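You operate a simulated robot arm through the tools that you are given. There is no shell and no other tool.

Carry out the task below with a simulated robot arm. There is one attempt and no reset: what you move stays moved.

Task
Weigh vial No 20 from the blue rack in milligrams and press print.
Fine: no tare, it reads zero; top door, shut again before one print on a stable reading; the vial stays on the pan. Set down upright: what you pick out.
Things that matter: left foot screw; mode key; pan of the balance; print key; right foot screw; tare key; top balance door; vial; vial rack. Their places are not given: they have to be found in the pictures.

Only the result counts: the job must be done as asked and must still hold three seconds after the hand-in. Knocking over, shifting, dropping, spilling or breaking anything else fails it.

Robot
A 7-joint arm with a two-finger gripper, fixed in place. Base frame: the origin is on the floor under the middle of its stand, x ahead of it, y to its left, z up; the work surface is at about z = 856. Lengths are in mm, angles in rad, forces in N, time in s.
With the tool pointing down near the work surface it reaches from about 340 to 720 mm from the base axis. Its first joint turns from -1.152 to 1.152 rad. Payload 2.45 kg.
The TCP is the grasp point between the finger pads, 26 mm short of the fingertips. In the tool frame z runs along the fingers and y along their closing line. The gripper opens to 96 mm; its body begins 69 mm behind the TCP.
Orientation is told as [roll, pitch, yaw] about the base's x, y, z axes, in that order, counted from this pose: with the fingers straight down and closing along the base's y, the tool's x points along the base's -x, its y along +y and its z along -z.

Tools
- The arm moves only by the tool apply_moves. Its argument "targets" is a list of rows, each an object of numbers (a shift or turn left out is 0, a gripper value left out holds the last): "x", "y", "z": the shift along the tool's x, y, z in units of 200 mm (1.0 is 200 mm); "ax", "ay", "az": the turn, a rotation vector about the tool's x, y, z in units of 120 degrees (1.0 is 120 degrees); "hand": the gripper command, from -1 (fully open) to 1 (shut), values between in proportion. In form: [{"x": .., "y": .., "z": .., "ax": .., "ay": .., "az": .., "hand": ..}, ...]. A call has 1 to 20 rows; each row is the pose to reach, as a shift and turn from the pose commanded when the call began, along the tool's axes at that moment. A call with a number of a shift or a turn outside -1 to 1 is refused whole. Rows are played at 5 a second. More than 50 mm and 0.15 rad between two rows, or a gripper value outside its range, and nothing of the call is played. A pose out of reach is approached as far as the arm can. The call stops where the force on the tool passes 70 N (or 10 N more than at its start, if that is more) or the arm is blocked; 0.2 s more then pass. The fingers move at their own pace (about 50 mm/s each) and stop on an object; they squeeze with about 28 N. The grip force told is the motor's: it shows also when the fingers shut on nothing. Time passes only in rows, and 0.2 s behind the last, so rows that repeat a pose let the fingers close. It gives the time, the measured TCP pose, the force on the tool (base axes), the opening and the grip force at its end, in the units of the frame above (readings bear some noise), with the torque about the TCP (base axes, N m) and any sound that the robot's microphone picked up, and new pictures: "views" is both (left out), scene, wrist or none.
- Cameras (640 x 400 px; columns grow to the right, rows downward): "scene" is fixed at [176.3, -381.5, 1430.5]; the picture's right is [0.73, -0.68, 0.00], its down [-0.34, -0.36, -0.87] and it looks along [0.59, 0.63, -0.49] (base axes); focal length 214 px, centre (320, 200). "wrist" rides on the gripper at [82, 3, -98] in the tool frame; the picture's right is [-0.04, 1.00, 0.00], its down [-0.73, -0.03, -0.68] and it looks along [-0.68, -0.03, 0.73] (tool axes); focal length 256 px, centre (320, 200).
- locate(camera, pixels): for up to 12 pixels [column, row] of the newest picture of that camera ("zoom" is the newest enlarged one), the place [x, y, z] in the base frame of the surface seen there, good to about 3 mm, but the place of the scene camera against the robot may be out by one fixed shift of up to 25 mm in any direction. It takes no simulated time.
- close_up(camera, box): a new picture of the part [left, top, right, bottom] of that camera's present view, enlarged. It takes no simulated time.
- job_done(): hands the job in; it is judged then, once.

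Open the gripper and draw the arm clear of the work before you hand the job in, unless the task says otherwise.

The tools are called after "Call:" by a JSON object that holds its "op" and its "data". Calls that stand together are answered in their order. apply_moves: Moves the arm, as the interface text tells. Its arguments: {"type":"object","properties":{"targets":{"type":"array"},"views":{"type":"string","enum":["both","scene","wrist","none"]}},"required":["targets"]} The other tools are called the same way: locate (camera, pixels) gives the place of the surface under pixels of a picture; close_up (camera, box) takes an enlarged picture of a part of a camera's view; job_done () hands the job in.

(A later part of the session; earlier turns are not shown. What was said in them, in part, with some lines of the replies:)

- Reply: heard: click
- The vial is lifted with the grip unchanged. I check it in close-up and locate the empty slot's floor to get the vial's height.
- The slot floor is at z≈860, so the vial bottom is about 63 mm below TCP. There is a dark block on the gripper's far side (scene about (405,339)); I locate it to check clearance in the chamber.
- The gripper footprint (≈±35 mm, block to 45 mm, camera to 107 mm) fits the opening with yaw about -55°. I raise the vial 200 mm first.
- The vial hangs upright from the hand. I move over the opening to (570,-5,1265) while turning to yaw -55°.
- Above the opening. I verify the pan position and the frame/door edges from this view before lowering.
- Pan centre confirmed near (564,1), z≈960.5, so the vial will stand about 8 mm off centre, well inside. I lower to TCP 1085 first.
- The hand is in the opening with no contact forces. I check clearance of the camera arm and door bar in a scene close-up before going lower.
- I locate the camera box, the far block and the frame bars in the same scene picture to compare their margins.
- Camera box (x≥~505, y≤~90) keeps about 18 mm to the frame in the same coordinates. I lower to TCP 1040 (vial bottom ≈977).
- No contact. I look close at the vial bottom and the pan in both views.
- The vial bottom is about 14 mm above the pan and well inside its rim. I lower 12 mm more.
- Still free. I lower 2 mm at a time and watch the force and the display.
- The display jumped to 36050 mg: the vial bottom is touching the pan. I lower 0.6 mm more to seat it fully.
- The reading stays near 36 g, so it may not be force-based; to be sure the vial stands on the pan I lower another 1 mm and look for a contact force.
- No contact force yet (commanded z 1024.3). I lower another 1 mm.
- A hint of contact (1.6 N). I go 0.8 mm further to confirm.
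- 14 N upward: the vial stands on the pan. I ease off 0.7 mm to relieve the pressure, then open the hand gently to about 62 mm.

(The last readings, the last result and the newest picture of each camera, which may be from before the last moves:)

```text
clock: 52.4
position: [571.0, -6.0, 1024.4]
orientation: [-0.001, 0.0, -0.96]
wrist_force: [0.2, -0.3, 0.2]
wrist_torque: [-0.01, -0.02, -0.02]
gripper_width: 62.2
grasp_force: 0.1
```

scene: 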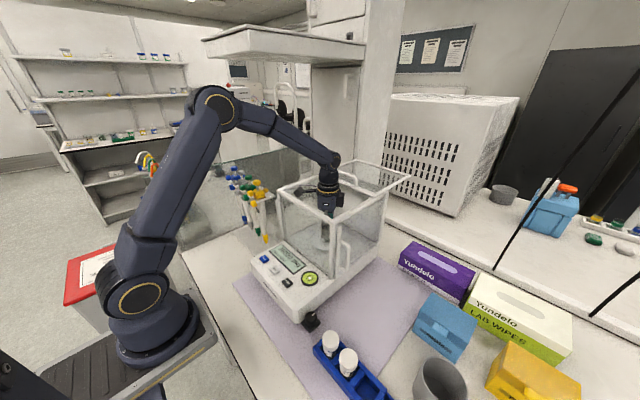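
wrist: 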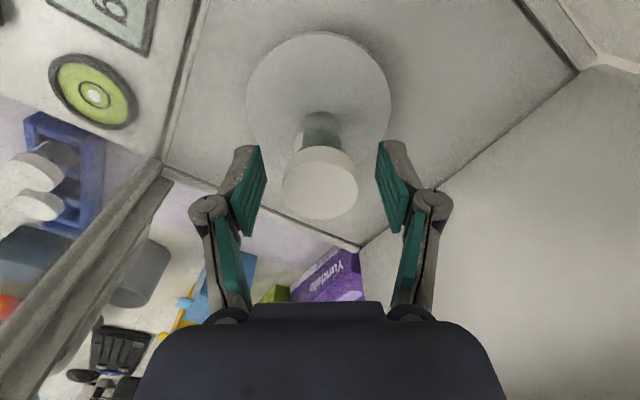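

The vial stands free and upright between the open fingers. I rise straight up slowly out of the chamber.

Call:
{"op": "apply_moves", "data": {"targets": [{"z": -0.02, "hand": -0.3}, {"z": -0.06, "hand": -0.3}, {"z": -0.12, "hand": -0.3}, {"z": -0.2, "hand": -0.3}, {"z": -0.3, "hand": -0.3}, {"z": -0.42, "hand": -0.3}, {"z": -0.55, "hand": -0.3}, {"z": -0.7, "hand": -0.3}, {"z": -0.85, "hand": -0.3}, {"z": -0.97, "hand": -0.3}, {"z": -0.97, "hand": -0.3}]}}

```text
clock: 54.8
position: [569.1, -4.3, 1217.9]
orientation: [0.001, 0.0, -0.959]
wrist_force: [-0.5, 0.4, 0.9]
wrist_torque: [0.0, -0.02, 0.0]
gripper_width: 62.4
grasp_force: 0.1
```

scene: 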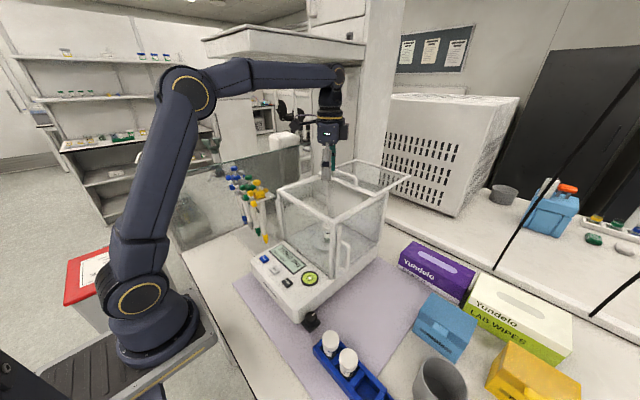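
wrist: 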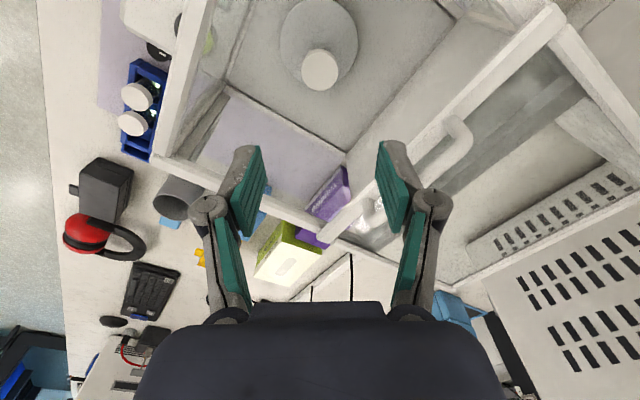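

Vial No 20 stands upright on the pan (wrist (319,68)). Now I locate the door handle before closing the door.

Call:
{"op": "locate", "data": {"camera": "wrist", "pixels": [[319, 68], [468, 135], [455, 150], [440, 160], [462, 125], [430, 160], [545, 30], [450, 110], [340, 230], [552, 15]]}}

Call:
{"op": "close_up", "data": {"camera": "wrist", "box": [280, 0, 640, 260]}}

Call:
{"op": "close_up", "data": {"camera": "scene", "box": [240, 150, 420, 310]}}

```text
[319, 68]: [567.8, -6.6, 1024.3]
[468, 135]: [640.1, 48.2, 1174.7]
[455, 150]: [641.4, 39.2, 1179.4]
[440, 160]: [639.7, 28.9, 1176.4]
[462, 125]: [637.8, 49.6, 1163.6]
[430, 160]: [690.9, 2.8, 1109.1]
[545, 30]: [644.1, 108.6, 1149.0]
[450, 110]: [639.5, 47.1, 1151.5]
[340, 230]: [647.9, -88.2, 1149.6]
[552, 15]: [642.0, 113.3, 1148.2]
```

```text
1.54 times, centred on (460, 130) of wrist
```

zoom: 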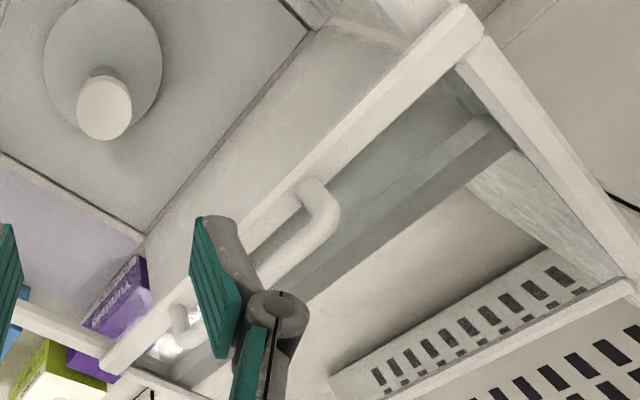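

```text
2.50 times, centred on (330, 230) of scene
```

zoom: 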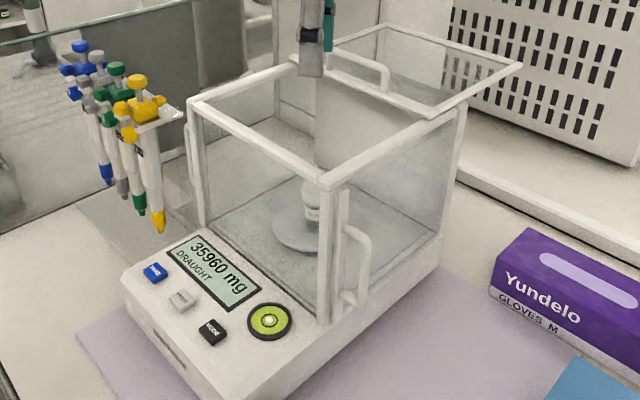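

Handle bar now at x≈641, z≈1178. I rise, turn back to yaw 0, close the fingers and move behind the bar to (673,-3,1257).

Call:
{"op": "apply_moves", "data": {"targets": [{"z": -0.1, "az": -0.03, "hand": 0.2}, {"z": -0.2, "az": -0.09, "hand": 1}, {"z": -0.2, "x": -0.05, "y": 0.075, "az": -0.15, "hand": 1}, {"z": -0.2, "x": -0.1, "y": 0.15, "az": -0.215, "hand": 1}, {"z": -0.2, "x": -0.15, "y": 0.225, "az": -0.28, "hand": 1}, {"z": -0.2, "x": -0.2, "y": 0.3, "az": -0.345, "hand": 1}, {"z": -0.2, "x": -0.25, "y": 0.375, "az": -0.41, "hand": 1}, {"z": -0.2, "x": -0.28, "y": 0.42, "az": -0.45, "hand": 1}, {"z": -0.2, "x": -0.288, "y": 0.429, "az": -0.4583, "hand": 1}, {"z": -0.2, "x": -0.288, "y": 0.429, "az": -0.4583, "hand": 1}]}}

```text
clock: 57.0
position: [642.2, -1.1, 1237.4]
orientation: [0.001, -0.002, -0.001]
wrist_force: [0.1, -0.3, 0.5]
wrist_torque: [-0.04, -0.03, 0.01]
gripper_width: 0.0
grasp_force: 28.0
out of reach, approached as far as the arm can: row 6, 7, 8, 9, 10
```

scene: 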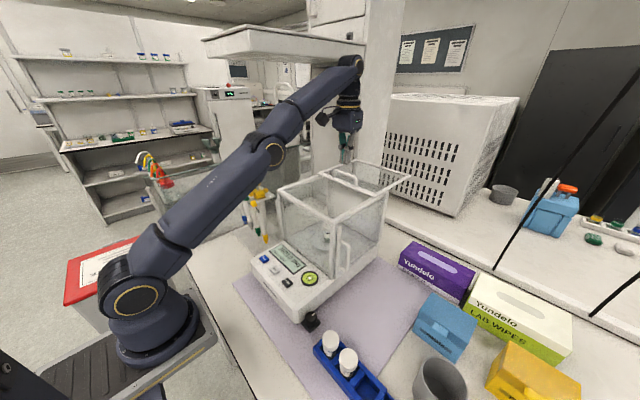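
wrist: 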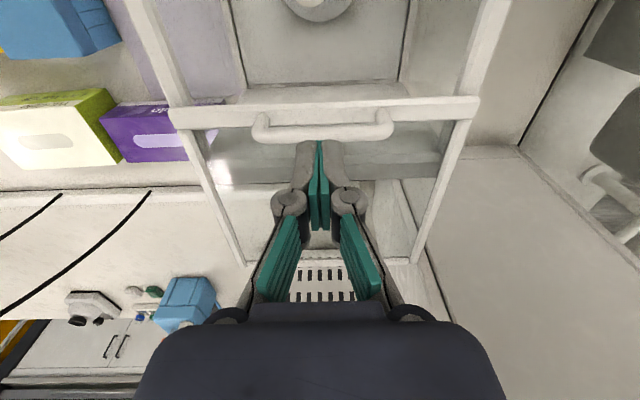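

The pose is out of reach here (stopped at x≈642, z≈1237), so I'll instead grip the bar itself, with the fingers closing along x. First I back off 40 mm in -x to see where the commanded pose is.

Call:
{"op": "apply_moves", "data": {"targets": [{"x": 0.05, "hand": 1}, {"x": 0.1, "hand": 1}, {"x": 0.15, "hand": 1}, {"x": 0.2, "hand": 1}, {"x": 0.2, "hand": 1}], "views": "none"}}

```text
clock: 58.2
position: [601.7, -2.4, 1237.2]
orientation: [0.002, 0.001, 0.001]
wrist_force: [-0.3, 0.0, -1.2]
wrist_torque: [0.0, -0.04, 0.03]
gripper_width: 0.1
grasp_force: 28.5
```

The commanded pose follows the reached one, now about (602,-2,1237). I rotate to yaw -90° here and open the hand to ~60 mm.

Call:
{"op": "apply_moves", "data": {"targets": [{"az": 0.068, "hand": 0.5}, {"az": 0.136, "hand": 0}, {"az": 0.205, "hand": -0.25}, {"az": 0.273, "hand": -0.25}, {"az": 0.341, "hand": -0.25}, {"az": 0.409, "hand": -0.25}, {"az": 0.477, "hand": -0.25}, {"az": 0.545, "hand": -0.25}, {"az": 0.614, "hand": -0.25}, {"az": 0.682, "hand": -0.25}, {"az": 0.75, "hand": -0.25}, {"az": 0.75, "hand": -0.25}]}}

```text
clock: 60.8
position: [599.7, -2.5, 1237.3]
orientation: [-0.001, -0.001, -1.572]
wrist_force: [0.0, -0.2, 0.3]
wrist_torque: [0.03, 0.01, 0.0]
gripper_width: 60.4
grasp_force: 0.0
```

scene: 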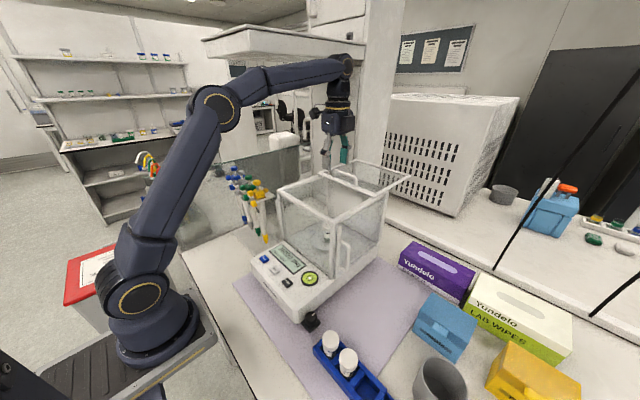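
wrist: 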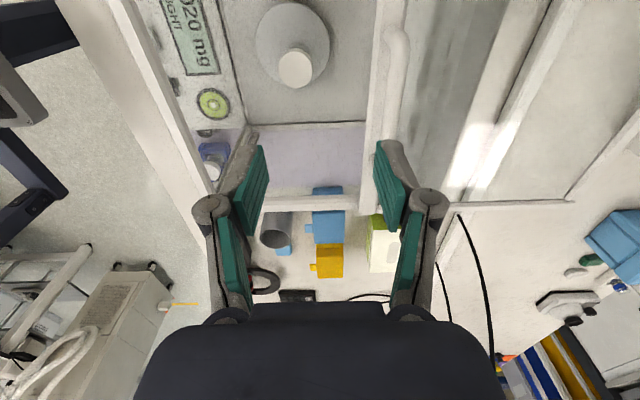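

The bar is visible at wrist (395,80), right of the fingers. I locate it precisely.

Call:
{"op": "locate", "data": {"camera": "wrist", "pixels": [[397, 60], [395, 80], [393, 100], [398, 40], [388, 125], [370, 150], [380, 60], [400, 30], [297, 68], [300, 30]]}}

Call:
{"op": "close_up", "data": {"camera": "wrist", "box": [220, 0, 460, 230]}}

```text
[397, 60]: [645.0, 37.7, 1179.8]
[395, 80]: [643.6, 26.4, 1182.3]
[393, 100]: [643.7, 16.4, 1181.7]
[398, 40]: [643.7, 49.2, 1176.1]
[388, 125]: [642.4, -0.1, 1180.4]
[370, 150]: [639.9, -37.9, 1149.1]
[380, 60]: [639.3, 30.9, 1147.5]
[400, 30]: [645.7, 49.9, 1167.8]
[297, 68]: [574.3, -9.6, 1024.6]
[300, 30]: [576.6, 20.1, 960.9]
```

```text
1.74 times, centred on (340, 115) of wrist
```

zoom: 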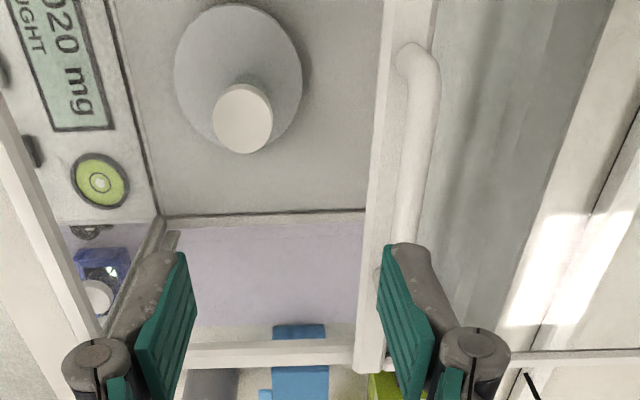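

Bar centre x≈644, top z≈1182. I lower 15 mm, shift +x over the bar, and then check before descending around it.

Call:
{"op": "apply_moves", "data": {"targets": [{"z": 0.04, "hand": -0.25}, {"z": 0.075, "hand": -0.25}, {"z": 0.075, "y": 0.05, "hand": -0.25}, {"z": 0.075, "y": 0.1, "hand": -0.25}, {"z": 0.075, "y": 0.15, "hand": -0.25}, {"z": 0.075, "y": 0.19, "hand": -0.25}, {"z": 0.075, "y": 0.205, "hand": -0.25}, {"z": 0.075, "y": 0.205, "hand": -0.25}]}}

```text
clock: 62.6
position: [639.3, -0.4, 1221.4]
orientation: [0.0, -0.001, -1.572]
wrist_force: [-0.5, -0.8, 0.4]
wrist_torque: [0.0, 0.01, -0.03]
gripper_width: 59.9
grasp_force: 0.0
```

scene: 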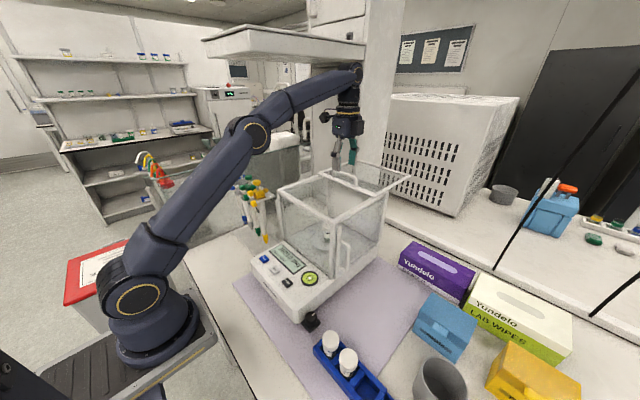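
wrist: 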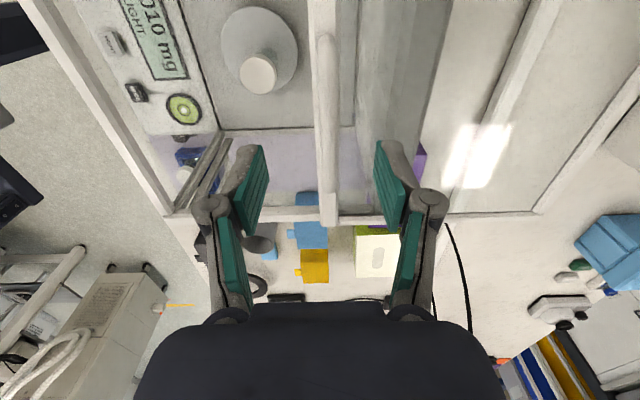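

The bar (column ≈328) lies between the fingers. I descend 35 mm so that the pads straddle the bar.

Call:
{"op": "apply_moves", "data": {"targets": [{"z": 0.05, "hand": -0.25}, {"z": 0.1, "hand": -0.25}, {"z": 0.14, "hand": -0.25}, {"z": 0.165, "hand": -0.25}, {"z": 0.175, "hand": -0.25}, {"z": 0.175, "hand": -0.25}]}}

Call:
{"op": "close_up", "data": {"camera": "wrist", "box": [200, 20, 440, 260]}}

Call:
{"op": "close_up", "data": {"camera": "scene", "box": [310, 120, 400, 210]}}

```text
clock: 64.0
position: [641.2, -3.0, 1187.7]
orientation: [-0.001, -0.001, -1.572]
wrist_force: [0.0, 1.3, 0.0]
wrist_torque: [0.0, -0.01, 0.01]
gripper_width: 59.8
grasp_force: 0.0
```

scene: 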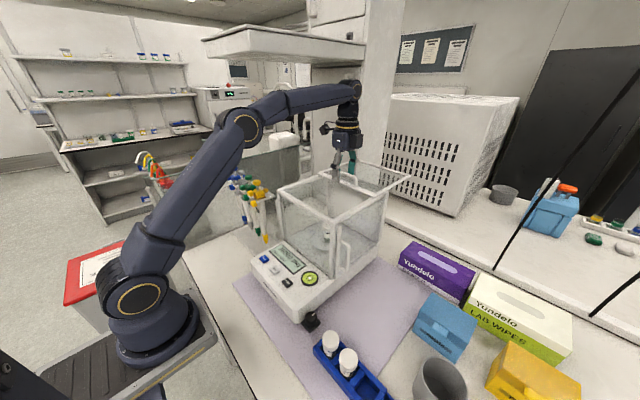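
wrist: 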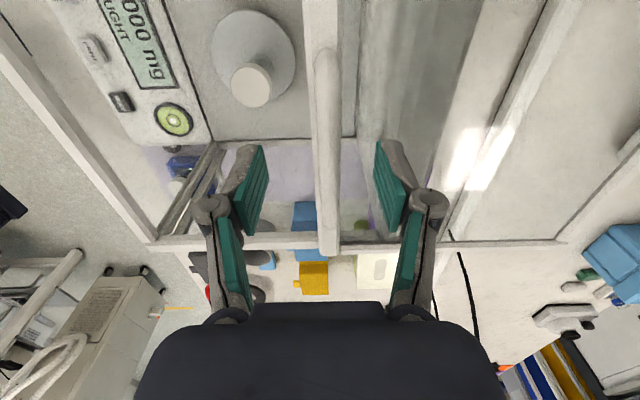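

```text
1.67 times, centred on (320, 140) of wrist
```

zoom: 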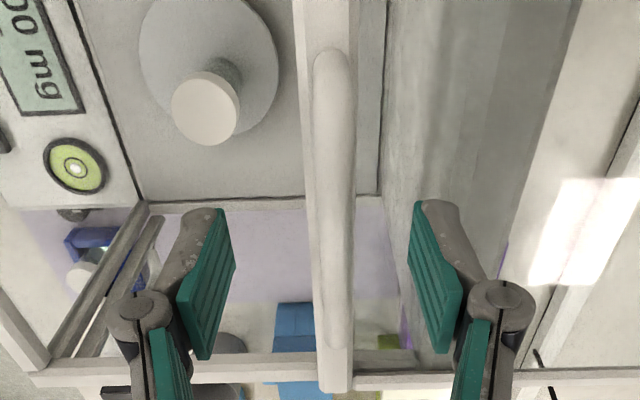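

```text
4.44 times, centred on (355, 165) of scene
```

zoom: 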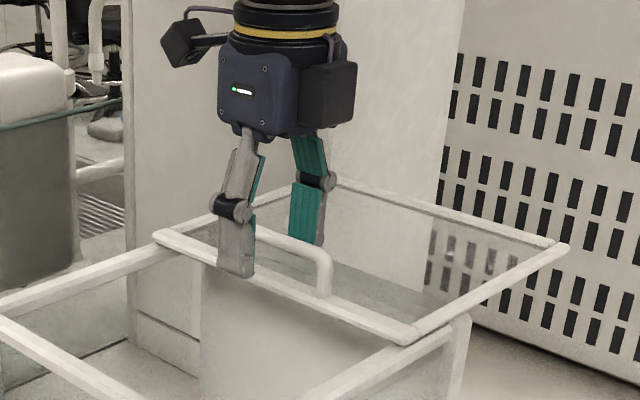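

One finger is in front of and one behind the bar. I close the hand gently on the bar.

Call:
{"op": "apply_moves", "data": {"targets": [{"hand": 0.1}, {"hand": 0.4}, {"hand": 0.6}, {"hand": 0.7}, {"hand": 1}, {"hand": 1}, {"hand": 1}]}}

```text
clock: 65.6
position: [641.7, -2.9, 1187.7]
orientation: [-0.001, 0.0, -1.571]
wrist_force: [-0.1, -0.1, -1.4]
wrist_torque: [-0.04, -0.02, 0.01]
gripper_width: 9.6
grasp_force: 37.2
```

scene: 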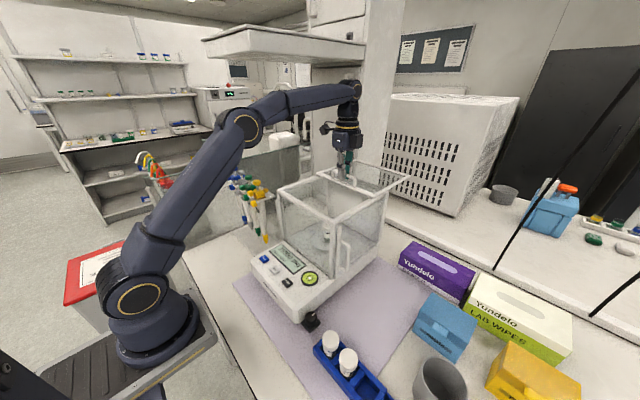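
wrist: 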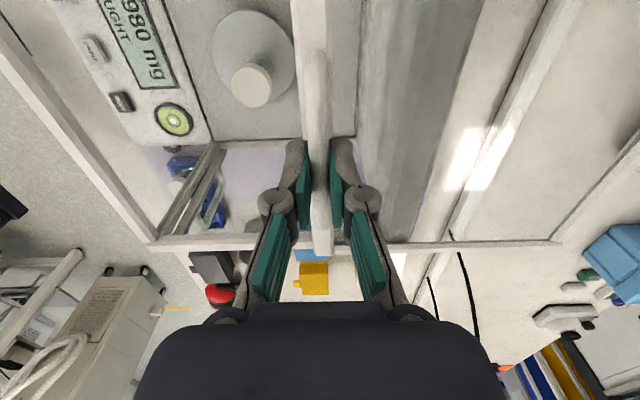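

The bar is gripped (9.6 mm). I slide the door 140 mm toward -x at moderate speed.

Call:
{"op": "apply_moves", "data": {"targets": [{"y": -0.02, "hand": 1}, {"y": -0.06, "hand": 1}, {"y": -0.11, "hand": 1}, {"y": -0.17, "hand": 1}, {"y": -0.23, "hand": 1}, {"y": -0.29, "hand": 1}, {"y": -0.35, "hand": 1}, {"y": -0.41, "hand": 1}, {"y": -0.47, "hand": 1}, {"y": -0.53, "hand": 1}, {"y": -0.59, "hand": 1}, {"y": -0.64, "hand": 1}, {"y": -0.68, "hand": 1}, {"y": -0.7, "hand": 1}, {"y": -0.7, "hand": 1}]}}

```text
clock: 68.8
position: [499.7, -1.2, 1187.2]
orientation: [0.0, -0.001, -1.57]
wrist_force: [0.2, 1.0, -8.1]
wrist_torque: [0.46, -0.02, 0.02]
gripper_width: 9.2
grasp_force: 36.9
```

scene: 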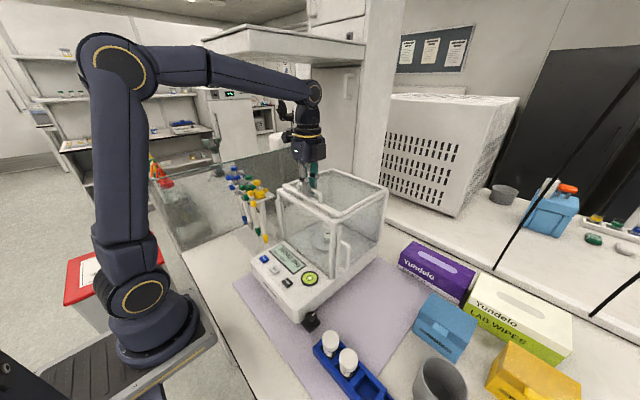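
wrist: 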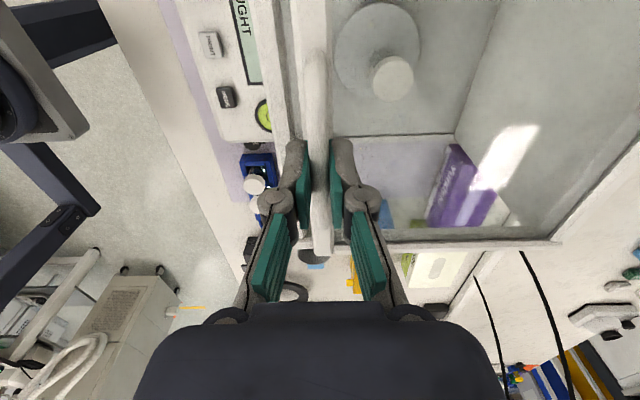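

The door is nearly shut; the -8 N in z says the hand pulls slightly upward, so I lower 0.5 mm while moving another 16 mm in -x.

Call:
{"op": "apply_moves", "data": {"targets": [{"y": 0, "z": 0.0025, "hand": 1}, {"y": -0.02, "z": 0.0025, "hand": 1}, {"y": -0.04, "z": 0.0025, "hand": 1}, {"y": -0.06, "z": 0.0025, "hand": 1}, {"y": -0.075, "z": 0.0025, "hand": 1}, {"y": -0.08, "z": 0.0025, "hand": 1}, {"y": -0.08, "z": 0.0025, "hand": 1}]}}

Call:
{"op": "close_up", "data": {"camera": "wrist", "box": [200, 0, 440, 260]}}

Call:
{"op": "close_up", "data": {"camera": "scene", "box": [265, 150, 395, 240]}}

```text
clock: 70.4
position: [485.3, -1.8, 1187.5]
orientation: [0.003, 0.001, -1.57]
wrist_force: [0.7, 2.1, 12.2]
wrist_torque: [-0.05, -0.02, 0.0]
gripper_width: 9.4
grasp_force: 36.8
```

scene: 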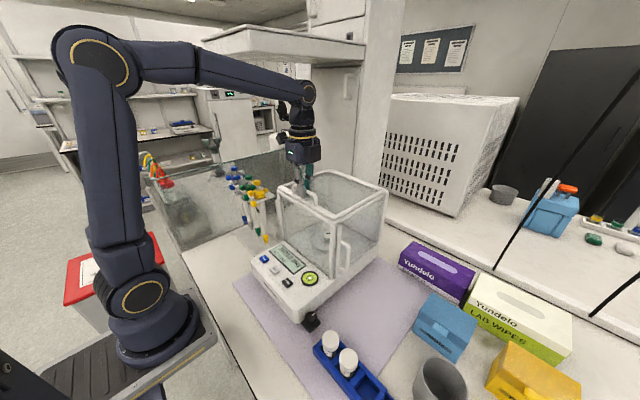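
wrist: 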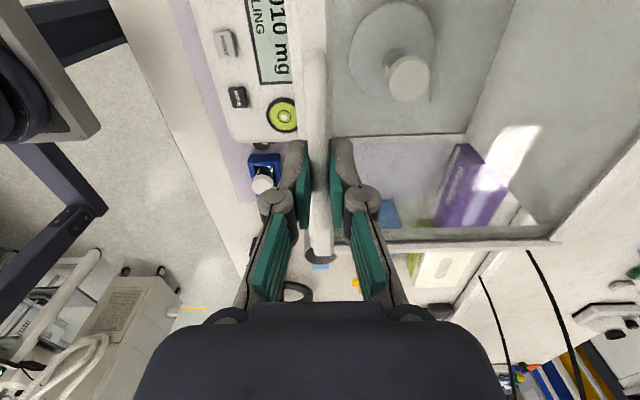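

```text
1.54 times, centred on (320, 130) of wrist
```

zoom: 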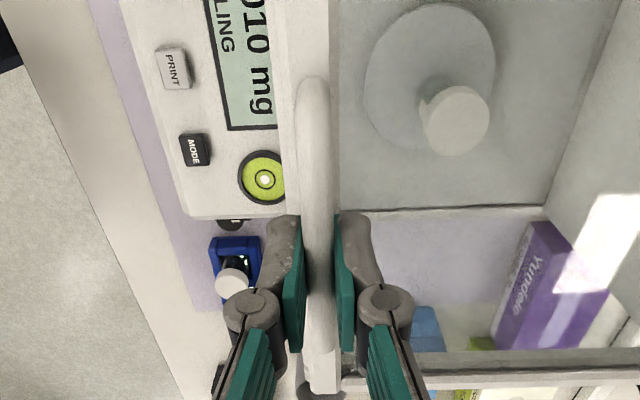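

```text
4.44 times, centred on (330, 195) of scene
```

zoom: 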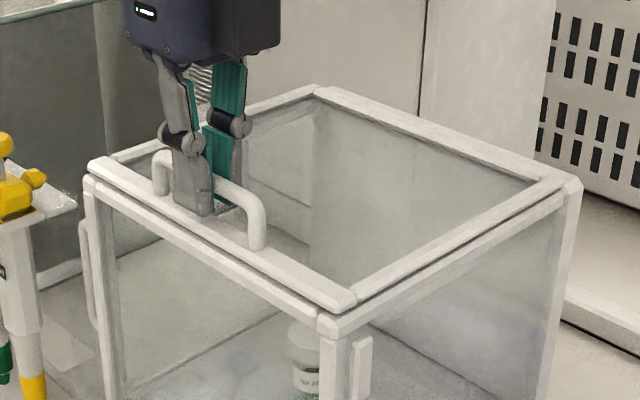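

The display says SETTLING as the door nearly shuts. I raise 0.3 mm to relieve the downward push and move 5 mm further in -x in small steps.

Call:
{"op": "apply_moves", "data": {"targets": [{"y": -0.005, "z": -0.0015, "hand": 1}, {"y": -0.01, "z": -0.0015, "hand": 1}, {"y": -0.015, "z": -0.0015, "hand": 1}, {"y": -0.02, "z": -0.0015, "hand": 1}, {"y": -0.025, "z": -0.0015, "hand": 1}, {"y": -0.025, "z": -0.0015, "hand": 1}], "views": "wrist"}}

```text
clock: 71.8
position: [481.2, -1.7, 1187.9]
orientation: [0.002, 0.001, -1.571]
wrist_force: [11.6, -0.1, 1.6]
wrist_torque: [0.74, -0.12, 0.03]
gripper_width: 9.2
grasp_force: 36.6
```

wrist: 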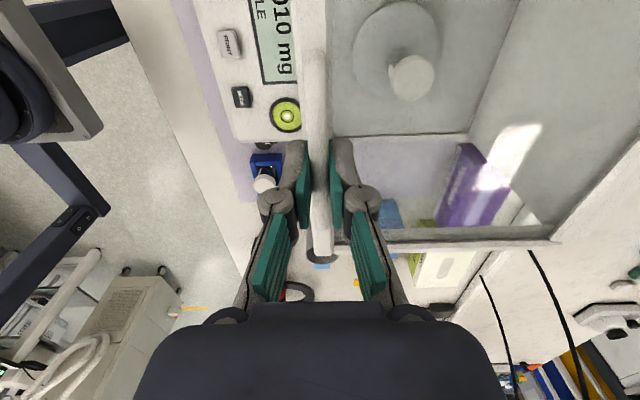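

+11.6 N along x: the door has reached its front stop, and the display shows "...LE" (STABLE). I relieve the pull by 0.7 mm and compare the door's front edge in the pictures.

Call:
{"op": "apply_moves", "data": {"targets": [{"y": 0.002, "hand": 1}, {"y": 0.0035, "hand": 1}, {"y": 0.0035, "hand": 1}]}}

Call:
{"op": "close_up", "data": {"camera": "scene", "box": [265, 150, 395, 240]}}

Call:
{"op": "close_up", "data": {"camera": "scene", "box": [230, 160, 400, 330]}}

```text
clock: 72.6
position: [479.9, -1.5, 1187.3]
orientation: [0.001, 0.001, -1.571]
wrist_force: [8.6, 3.5, -0.8]
wrist_torque: [-0.46, -0.12, 0.05]
gripper_width: 9.3
grasp_force: 36.6
```

scene: 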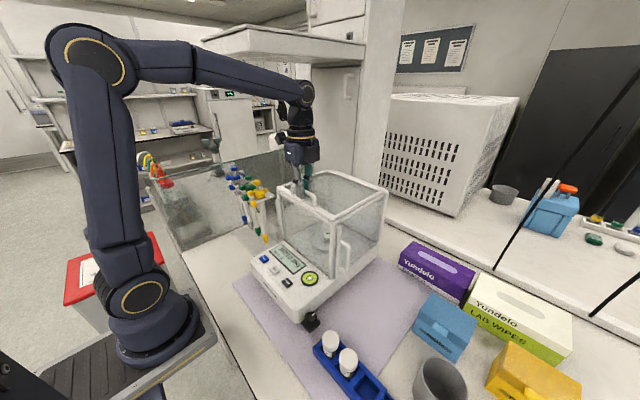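
wrist: 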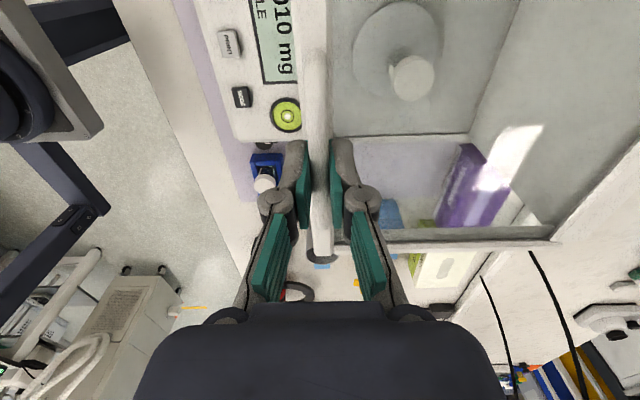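

```text
4.44 times, centred on (330, 195) of scene
```

zoom: 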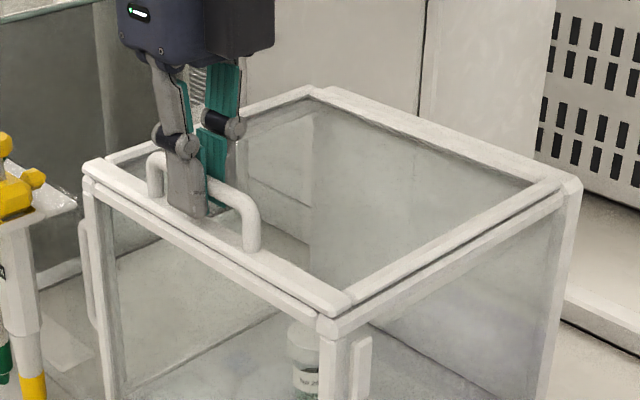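

```text
2.35 times, centred on (315, 245) of scene
```

zoom: 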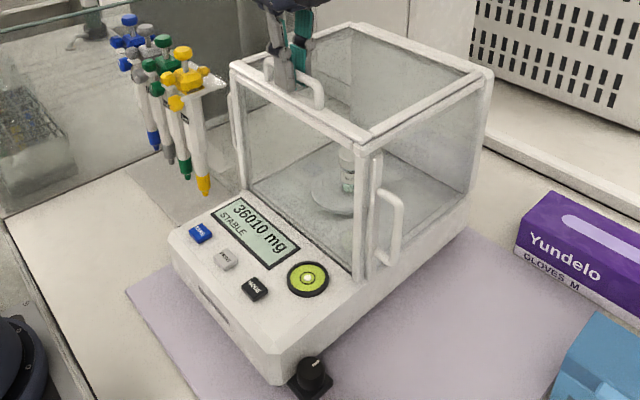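

The display shows 36010 mg STABLE and the balance is in place. I compare the door's front edge with the same close-up as at the start.

Call:
{"op": "close_up", "data": {"camera": "scene", "box": [270, 165, 330, 225]}}

Call:
{"op": "close_up", "data": {"camera": "scene", "box": [320, 170, 395, 280]}}

```text
6.67 times, centred on (300, 195) of scene
```

zoom: 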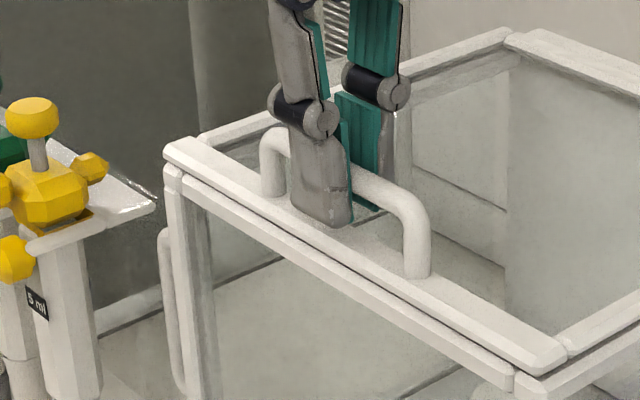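

```text
3.64 times, centred on (358, 225) of scene
```

zoom: 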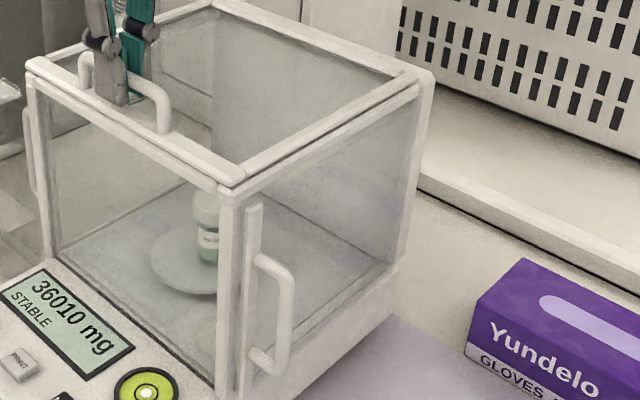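

Handle and door bar sit at exactly the starting pixels, so the door is fully shut. I open the hand and rise straight off the handle.

Call:
{"op": "apply_moves", "data": {"targets": [{"hand": 0.75}, {"hand": 0.6}, {"hand": 0.4}, {"hand": 0.2}, {"hand": 0.2}], "views": "none"}}

Call:
{"op": "apply_moves", "data": {"targets": [{"z": -0.03, "hand": 0.2}, {"z": -0.08, "hand": 0.2}, {"z": -0.16, "hand": 0.2}, {"z": -0.28, "hand": 0.2}, {"z": -0.42, "hand": 0.2}, {"z": -0.5, "hand": 0.2}, {"z": -0.5, "hand": 0.2}]}}

```text
clock: 73.8
position: [480.2, -1.5, 1187.3]
orientation: [0.001, -0.001, -1.571]
wrist_force: [0.2, 0.5, -0.2]
wrist_torque: [-0.01, 0.0, -0.01]
gripper_width: 38.3
grasp_force: 0.1
```

```text
clock: 75.4
position: [480.3, -2.3, 1286.9]
orientation: [0.0, -0.001, -1.572]
wrist_force: [0.0, 0.1, -0.5]
wrist_torque: [-0.02, 0.01, -0.04]
gripper_width: 38.5
grasp_force: 0.0
```

scene: 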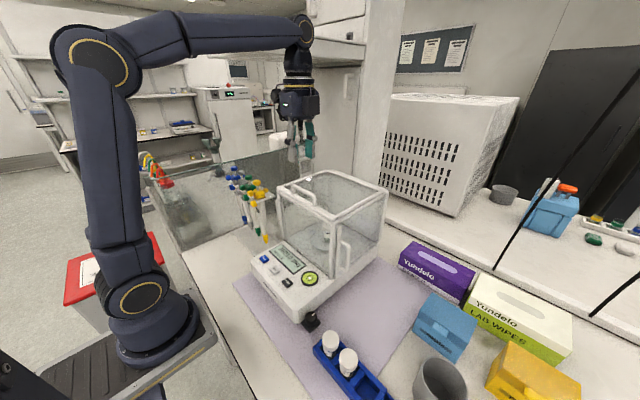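
wrist: 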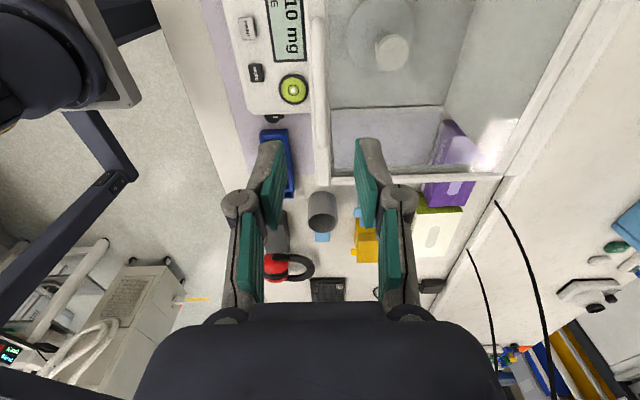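

I move clear of the balance top to above the PRINT key (375,14) while turning back to yaw 0 and closing the fingers.

Call:
{"op": "apply_moves", "data": {"targets": [{"x": 0.007, "y": -0.048, "az": -0.068, "hand": 0.6}, {"x": 0.015, "y": -0.096, "az": -0.136, "hand": 1}, {"x": 0.022, "y": -0.144, "az": -0.205, "hand": 1}, {"x": 0.029, "y": -0.192, "az": -0.273, "hand": 1}, {"x": 0.036, "y": -0.24, "az": -0.341, "hand": 1}, {"x": 0.044, "y": -0.288, "az": -0.409, "hand": 1}, {"x": 0.051, "y": -0.336, "az": -0.477, "hand": 1}, {"x": 0.058, "y": -0.384, "az": -0.545, "hand": 1}, {"x": 0.066, "y": -0.432, "az": -0.614, "hand": 1}, {"x": 0.073, "y": -0.48, "az": -0.682, "hand": 1}, {"x": 0.08, "y": -0.5265, "az": -0.75, "hand": 1}, {"x": 0.08, "y": -0.5265, "az": -0.75, "hand": 1}]}}

```text
clock: 78.0
position: [374.6, 13.8, 1287.8]
orientation: [0.001, -0.001, 0.001]
wrist_force: [0.4, -0.2, -0.2]
wrist_torque: [0.02, 0.01, 0.0]
gripper_width: 0.0
grasp_force: 27.8
```

scene: 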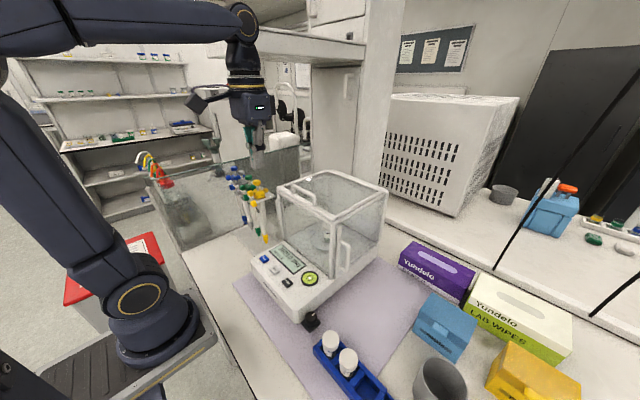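
wrist: 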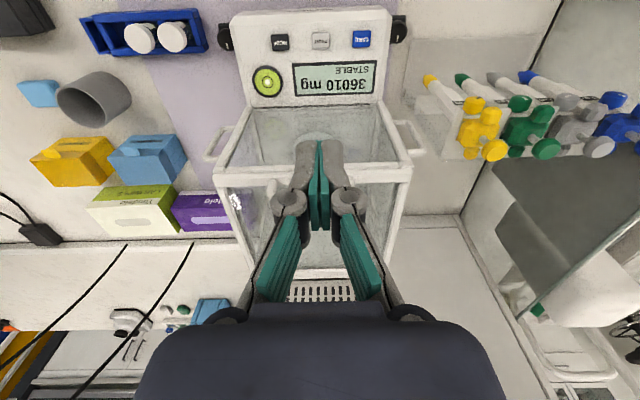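

The display reads 36010 mg STABLE. I locate the keys again and descend above PRINT to about z 1110.

Call:
{"op": "locate", "data": {"camera": "wrist", "pixels": [[280, 41], [321, 40], [361, 38], [267, 80]]}}

Call:
{"op": "apply_moves", "data": {"targets": [{"z": 0.15, "hand": 1}, {"z": 0.35, "hand": 1}, {"z": 0.55, "hand": 1}, {"z": 0.75, "hand": 1}, {"z": 0.88, "hand": 1}, {"z": 0.88, "hand": 1}]}}

```text
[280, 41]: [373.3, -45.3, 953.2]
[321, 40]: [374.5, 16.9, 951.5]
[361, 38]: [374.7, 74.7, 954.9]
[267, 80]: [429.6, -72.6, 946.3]
```

```text
clock: 79.4
position: [374.6, 13.2, 1110.9]
orientation: [0.0, -0.001, -0.002]
wrist_force: [0.0, -0.5, -0.2]
wrist_torque: [0.0, 0.0, -0.01]
gripper_width: 0.0
grasp_force: 28.2
```

scene: 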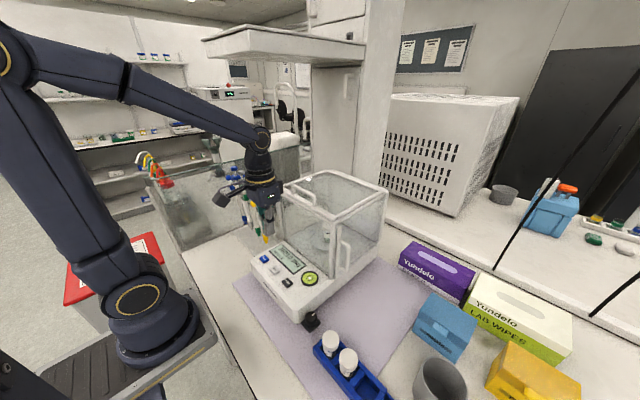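
wrist: 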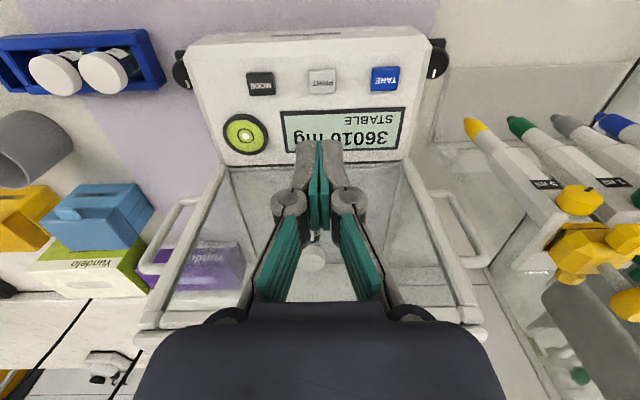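

PRINT is at wrist (321,80), directly ahead of the fingertips. I locate its centre and edges.

Call:
{"op": "locate", "data": {"camera": "wrist", "pixels": [[321, 80], [310, 80], [333, 80], [321, 70], [321, 91], [260, 83], [384, 79]]}}

Call:
{"op": "close_up", "data": {"camera": "wrist", "box": [220, 50, 440, 190]}}

```text
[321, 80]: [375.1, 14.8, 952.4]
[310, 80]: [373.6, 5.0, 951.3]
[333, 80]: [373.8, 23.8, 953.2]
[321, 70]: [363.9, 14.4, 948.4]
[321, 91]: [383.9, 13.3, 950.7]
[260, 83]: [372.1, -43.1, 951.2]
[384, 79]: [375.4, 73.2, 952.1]
```

```text
2.86 times, centred on (330, 120) of wrist
```

zoom: 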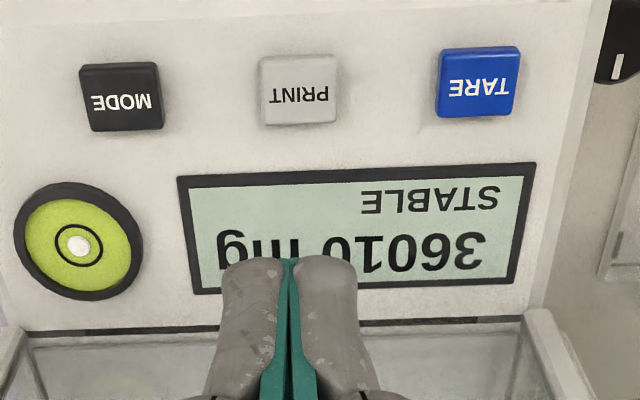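

36010 mg STABLE; PRINT centre is (374.5,14.3), the tool is at (374.6,13.5). I descend to about z 991.

Call:
{"op": "apply_moves", "data": {"targets": [{"y": 0.003, "z": 0.15, "hand": 1}, {"y": 0.003, "z": 0.3, "hand": 1}, {"y": 0.003, "z": 0.45, "hand": 1}, {"y": 0.003, "z": 0.55, "hand": 1}, {"y": 0.003, "z": 0.6, "hand": 1}, {"y": 0.003, "z": 0.6, "hand": 1}]}}

Call:
{"op": "close_up", "data": {"camera": "wrist", "box": [220, 80, 440, 230]}}

Call:
{"op": "close_up", "data": {"camera": "scene", "box": [240, 225, 330, 305]}}

```text
clock: 80.8
position: [373.2, 14.5, 992.0]
orientation: [0.0, 0.0, 0.0]
wrist_force: [0.6, 0.0, 0.1]
wrist_torque: [-0.02, -0.02, 0.01]
gripper_width: 0.0
grasp_force: 27.8
```

scene: 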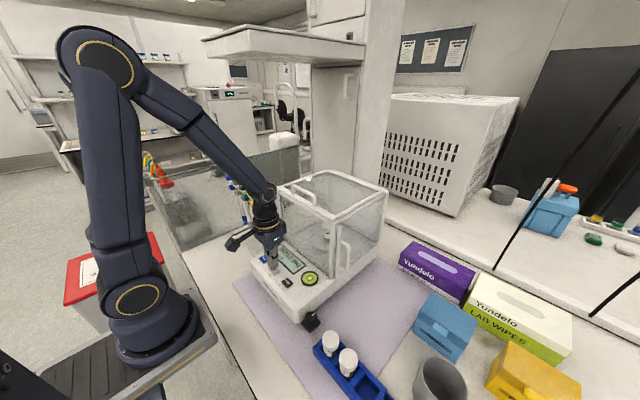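
wrist: 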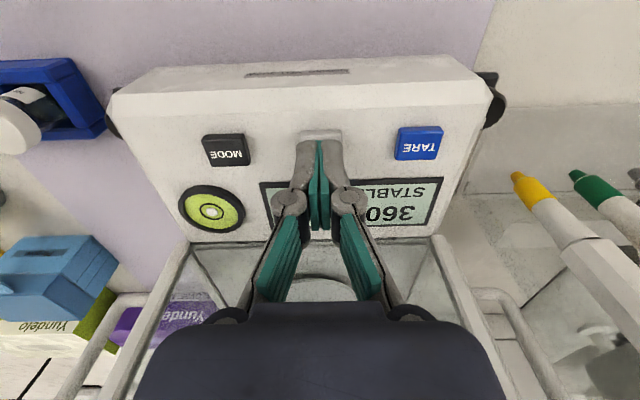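

```text
2.67 times, centred on (330, 155) of wrist
```

zoom: 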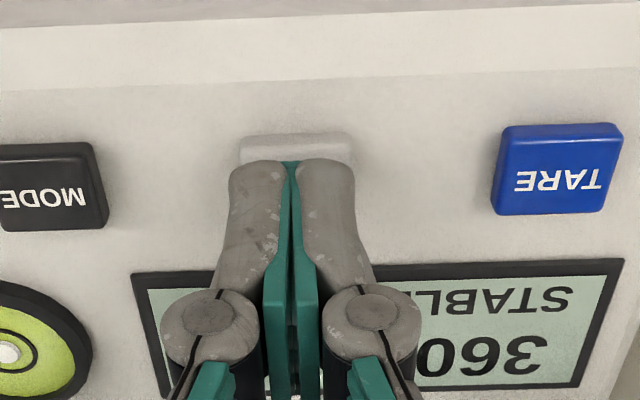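

```text
5.00 times, centred on (285, 265) of scene
```

zoom: 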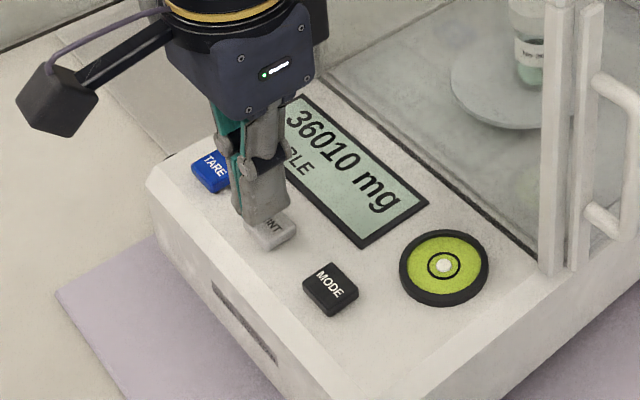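

The tips are centred over PRINT and the display shows 36010 mg STABLE. I lower gently to just touch the key (TCP ≈976).

Call:
{"op": "apply_moves", "data": {"targets": [{"z": 0.03, "hand": 1}, {"z": 0.055, "hand": 1}, {"z": 0.065, "hand": 1}, {"z": 0.07, "hand": 1}, {"z": 0.075, "hand": 1}, {"z": 0.075, "hand": 1}], "views": "wrist"}}

```text
clock: 82.2
position: [376.2, 14.8, 976.7]
orientation: [0.0, 0.001, -0.001]
wrist_force: [-0.9, 0.2, 1.4]
wrist_torque: [-0.01, -0.03, -0.02]
gripper_width: 6.0
grasp_force: 28.8
```

wrist: 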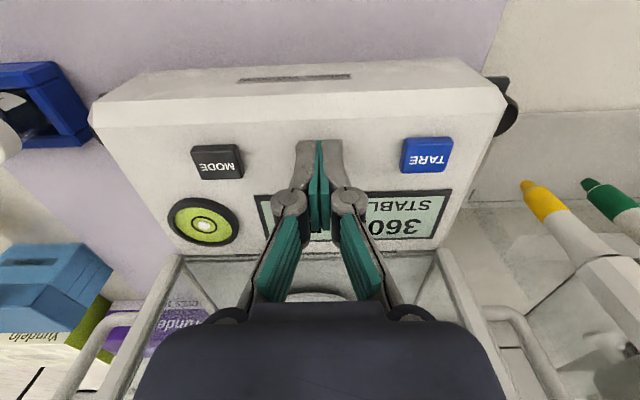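

In contact, no click yet and still STABLE. I press 2 mm further and hold.

Call:
{"op": "apply_moves", "data": {"targets": [{"z": 0.005, "hand": 1}, {"z": 0.01, "hand": 1}, {"z": 0.01, "hand": 1}], "views": "wrist"}}

```text
clock: 83.0
position: [374.7, 14.1, 973.9]
orientation: [0.0, 0.0, -0.002]
wrist_force: [0.3, 0.3, 1.8]
wrist_torque: [0.01, -0.02, 0.02]
gripper_width: 6.0
grasp_force: 28.2
heard: click
```

wrist: 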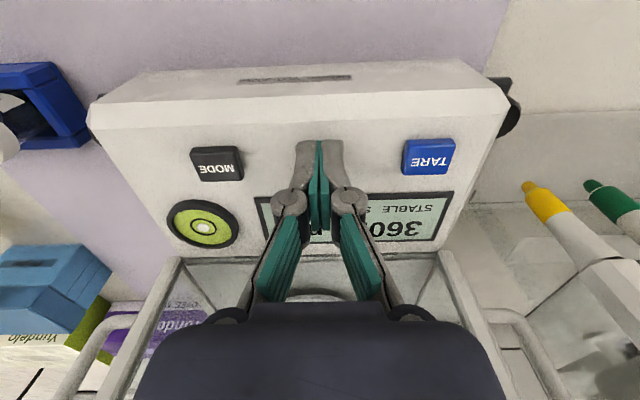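

A click was heard and the display shows an extra mark after STABLE. I lift straight off the key and rise well clear.

Call:
{"op": "apply_moves", "data": {"targets": [{"z": -0.03, "hand": 1}, {"z": -0.12, "hand": 1}, {"z": -0.3, "hand": 1}, {"z": -0.5, "hand": 1}, {"z": -0.7, "hand": 1}, {"z": -0.9, "hand": 1}, {"z": -0.98, "hand": 1}, {"z": -0.98, "hand": 1}]}}

Call:
{"op": "close_up", "data": {"camera": "scene", "box": [230, 160, 400, 330]}}

Call:
{"op": "close_up", "data": {"camera": "wrist", "box": [220, 20, 440, 190]}}

```text
clock: 84.8
position: [373.0, 12.2, 1173.5]
orientation: [0.0, 0.0, -0.001]
wrist_force: [-0.7, -0.5, 0.6]
wrist_torque: [0.0, 0.01, 0.01]
gripper_width: 0.0
grasp_force: 28.3
```

scene: 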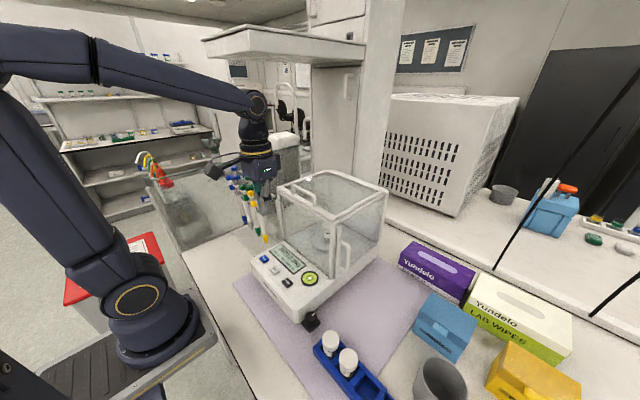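
wrist: 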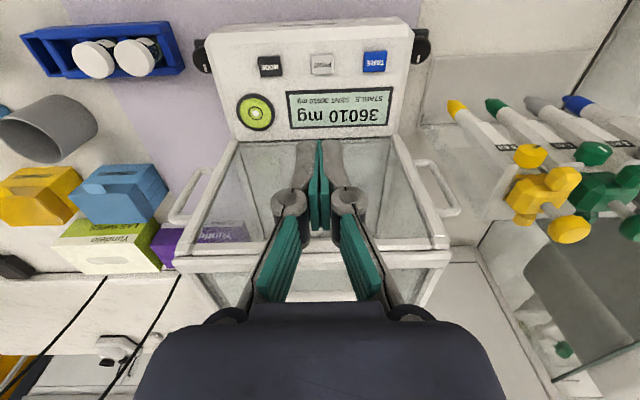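

```text
2.35 times, centred on (315, 245) of scene
```

zoom: 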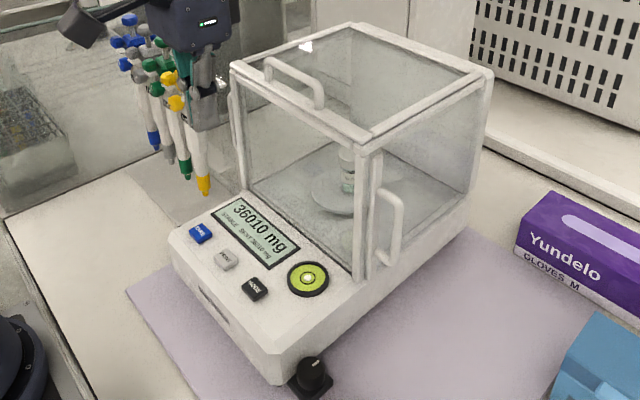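

```text
2.35 times, centred on (330, 105) of wrist
```

zoom: 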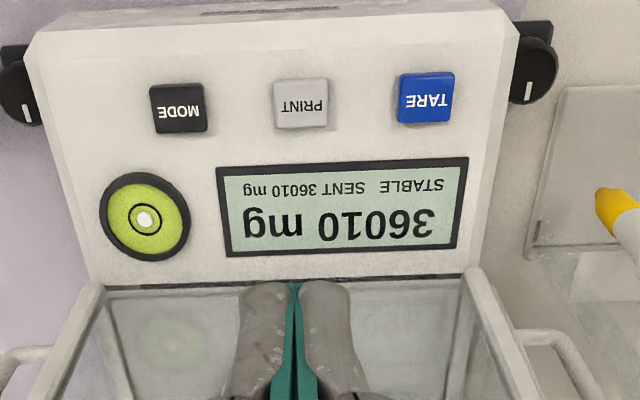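

The display shows "STABLE SENT 36010 mg": printed once. I rise further, open the gripper and check the vial on the pan.

Call:
{"op": "apply_moves", "data": {"targets": [{"z": -0.2, "hand": 1}, {"z": -0.4, "hand": 1}, {"z": -0.6, "y": -0.15, "hand": 0}, {"z": -0.8, "y": -0.35, "hand": -1}, {"z": -0.8, "y": -0.55, "hand": -1}, {"z": -0.8, "y": -0.75, "hand": -1}, {"z": -0.8, "y": -0.9, "hand": -1}, {"z": -0.8, "y": -0.9, "hand": -1}, {"z": -0.8, "y": -0.9, "hand": -1}]}}

Call:
{"op": "close_up", "data": {"camera": "scene", "box": [305, 205, 365, 265]}}

Call:
{"op": "close_up", "data": {"camera": "scene", "box": [230, 160, 410, 400]}}

```text
refused: row 4 steps farther than a row can; nothing moved
```

```text
6.67 times, centred on (335, 235) of scene
```

zoom: 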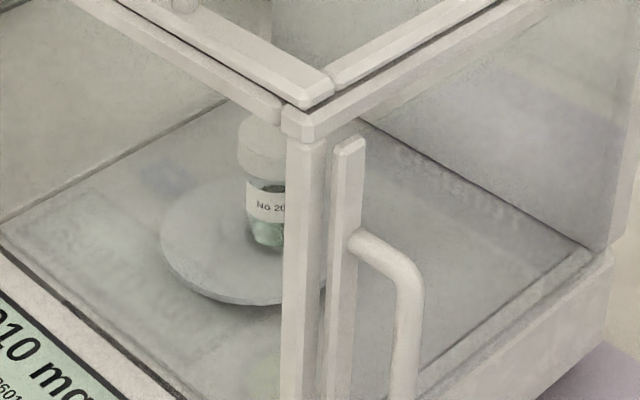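

```text
1.67 times, centred on (320, 280) of scene
```

zoom: 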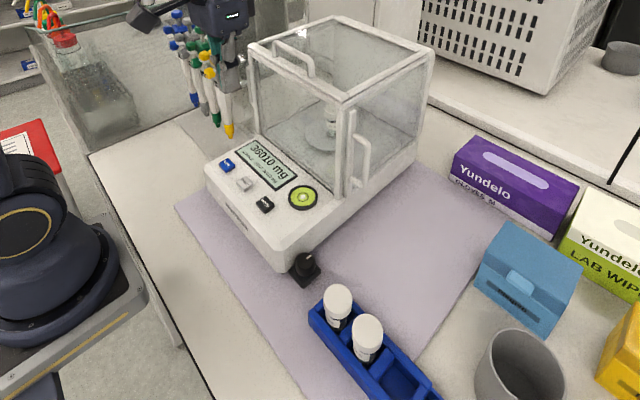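

Vial "No 20" stands upright on the pan; the move was refused for too large a step. I repeat it with smaller steps: rise, then shift aside with the gripper opening.

Call:
{"op": "apply_moves", "data": {"targets": [{"z": -0.2, "hand": 1}, {"z": -0.4, "hand": 1}, {"z": -0.6, "hand": 0.5}, {"z": -0.8, "hand": 0}, {"z": -0.8, "y": -0.2, "hand": -1}, {"z": -0.8, "y": -0.4, "hand": -1}, {"z": -0.8, "y": -0.6, "hand": -1}, {"z": -0.8, "y": -0.8, "hand": -1}, {"z": -0.8, "y": -0.9, "hand": -1}, {"z": -0.8, "y": -0.9, "hand": -1}, {"z": -0.8, "y": -0.9, "hand": -1}]}}

Call:
{"op": "close_up", "data": {"camera": "scene", "box": [230, 160, 410, 330]}}

```text
clock: 87.2
position: [372.6, -166.6, 1331.0]
orientation: [0.0, -0.001, 0.0]
wrist_force: [0.2, 0.6, 1.0]
wrist_torque: [0.0, 0.0, 0.03]
gripper_width: 96.2
grasp_force: 0.1
```

scene: 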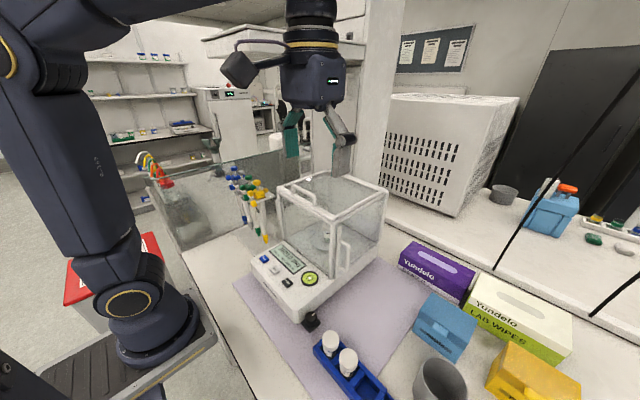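
wrist: 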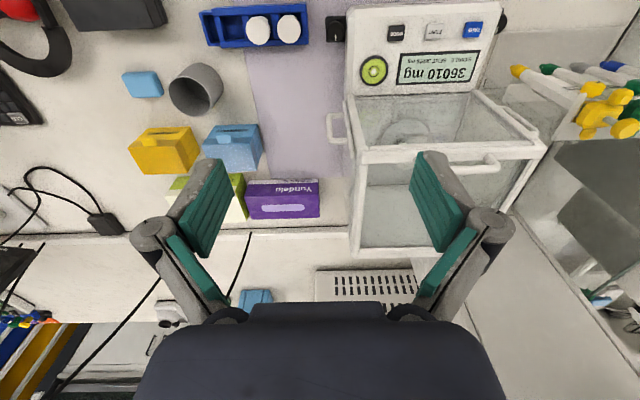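

```text
2.35 times, centred on (320, 245) of scene
```

zoom: 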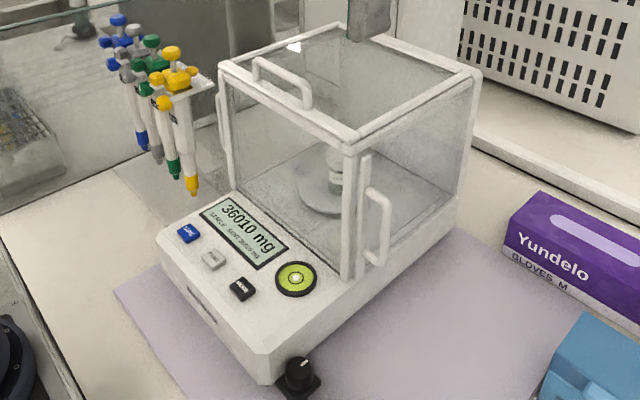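

The display still reads "36010 mg, STABLE, SENT 36010 mg". The top door is shut, the vial stands on the pan, the gripper is open and the arm is clear, so I hand in.

Call:
{"op": "job_done", "data": {}}

```text
The job is handed in.
```

I weighed vial No 20 in milligrams and printed the result once. The display reads "36010 mg STABLE SENT 36010 mg".

- **Mode:** one press of the mode key switched the display from g to mg. It read "0 mg STABLE" before weighing, so I did not tare.
- **Vial:** No 20 stands upright on the pan, about 10 mm off its centre. It was still there when I handed in.
- **Top door:** I used only the top door. It was fully shut again before the print.
- **Other items:** the balance showed no shift in the pictures, the bubble stayed in its ring, and vials No 50 and No 25 are still in the rack. Opening the door pressed it lightly against its rear stop (about 14 N), with no visible effect.

The gripper is open and the arm is drawn clear.
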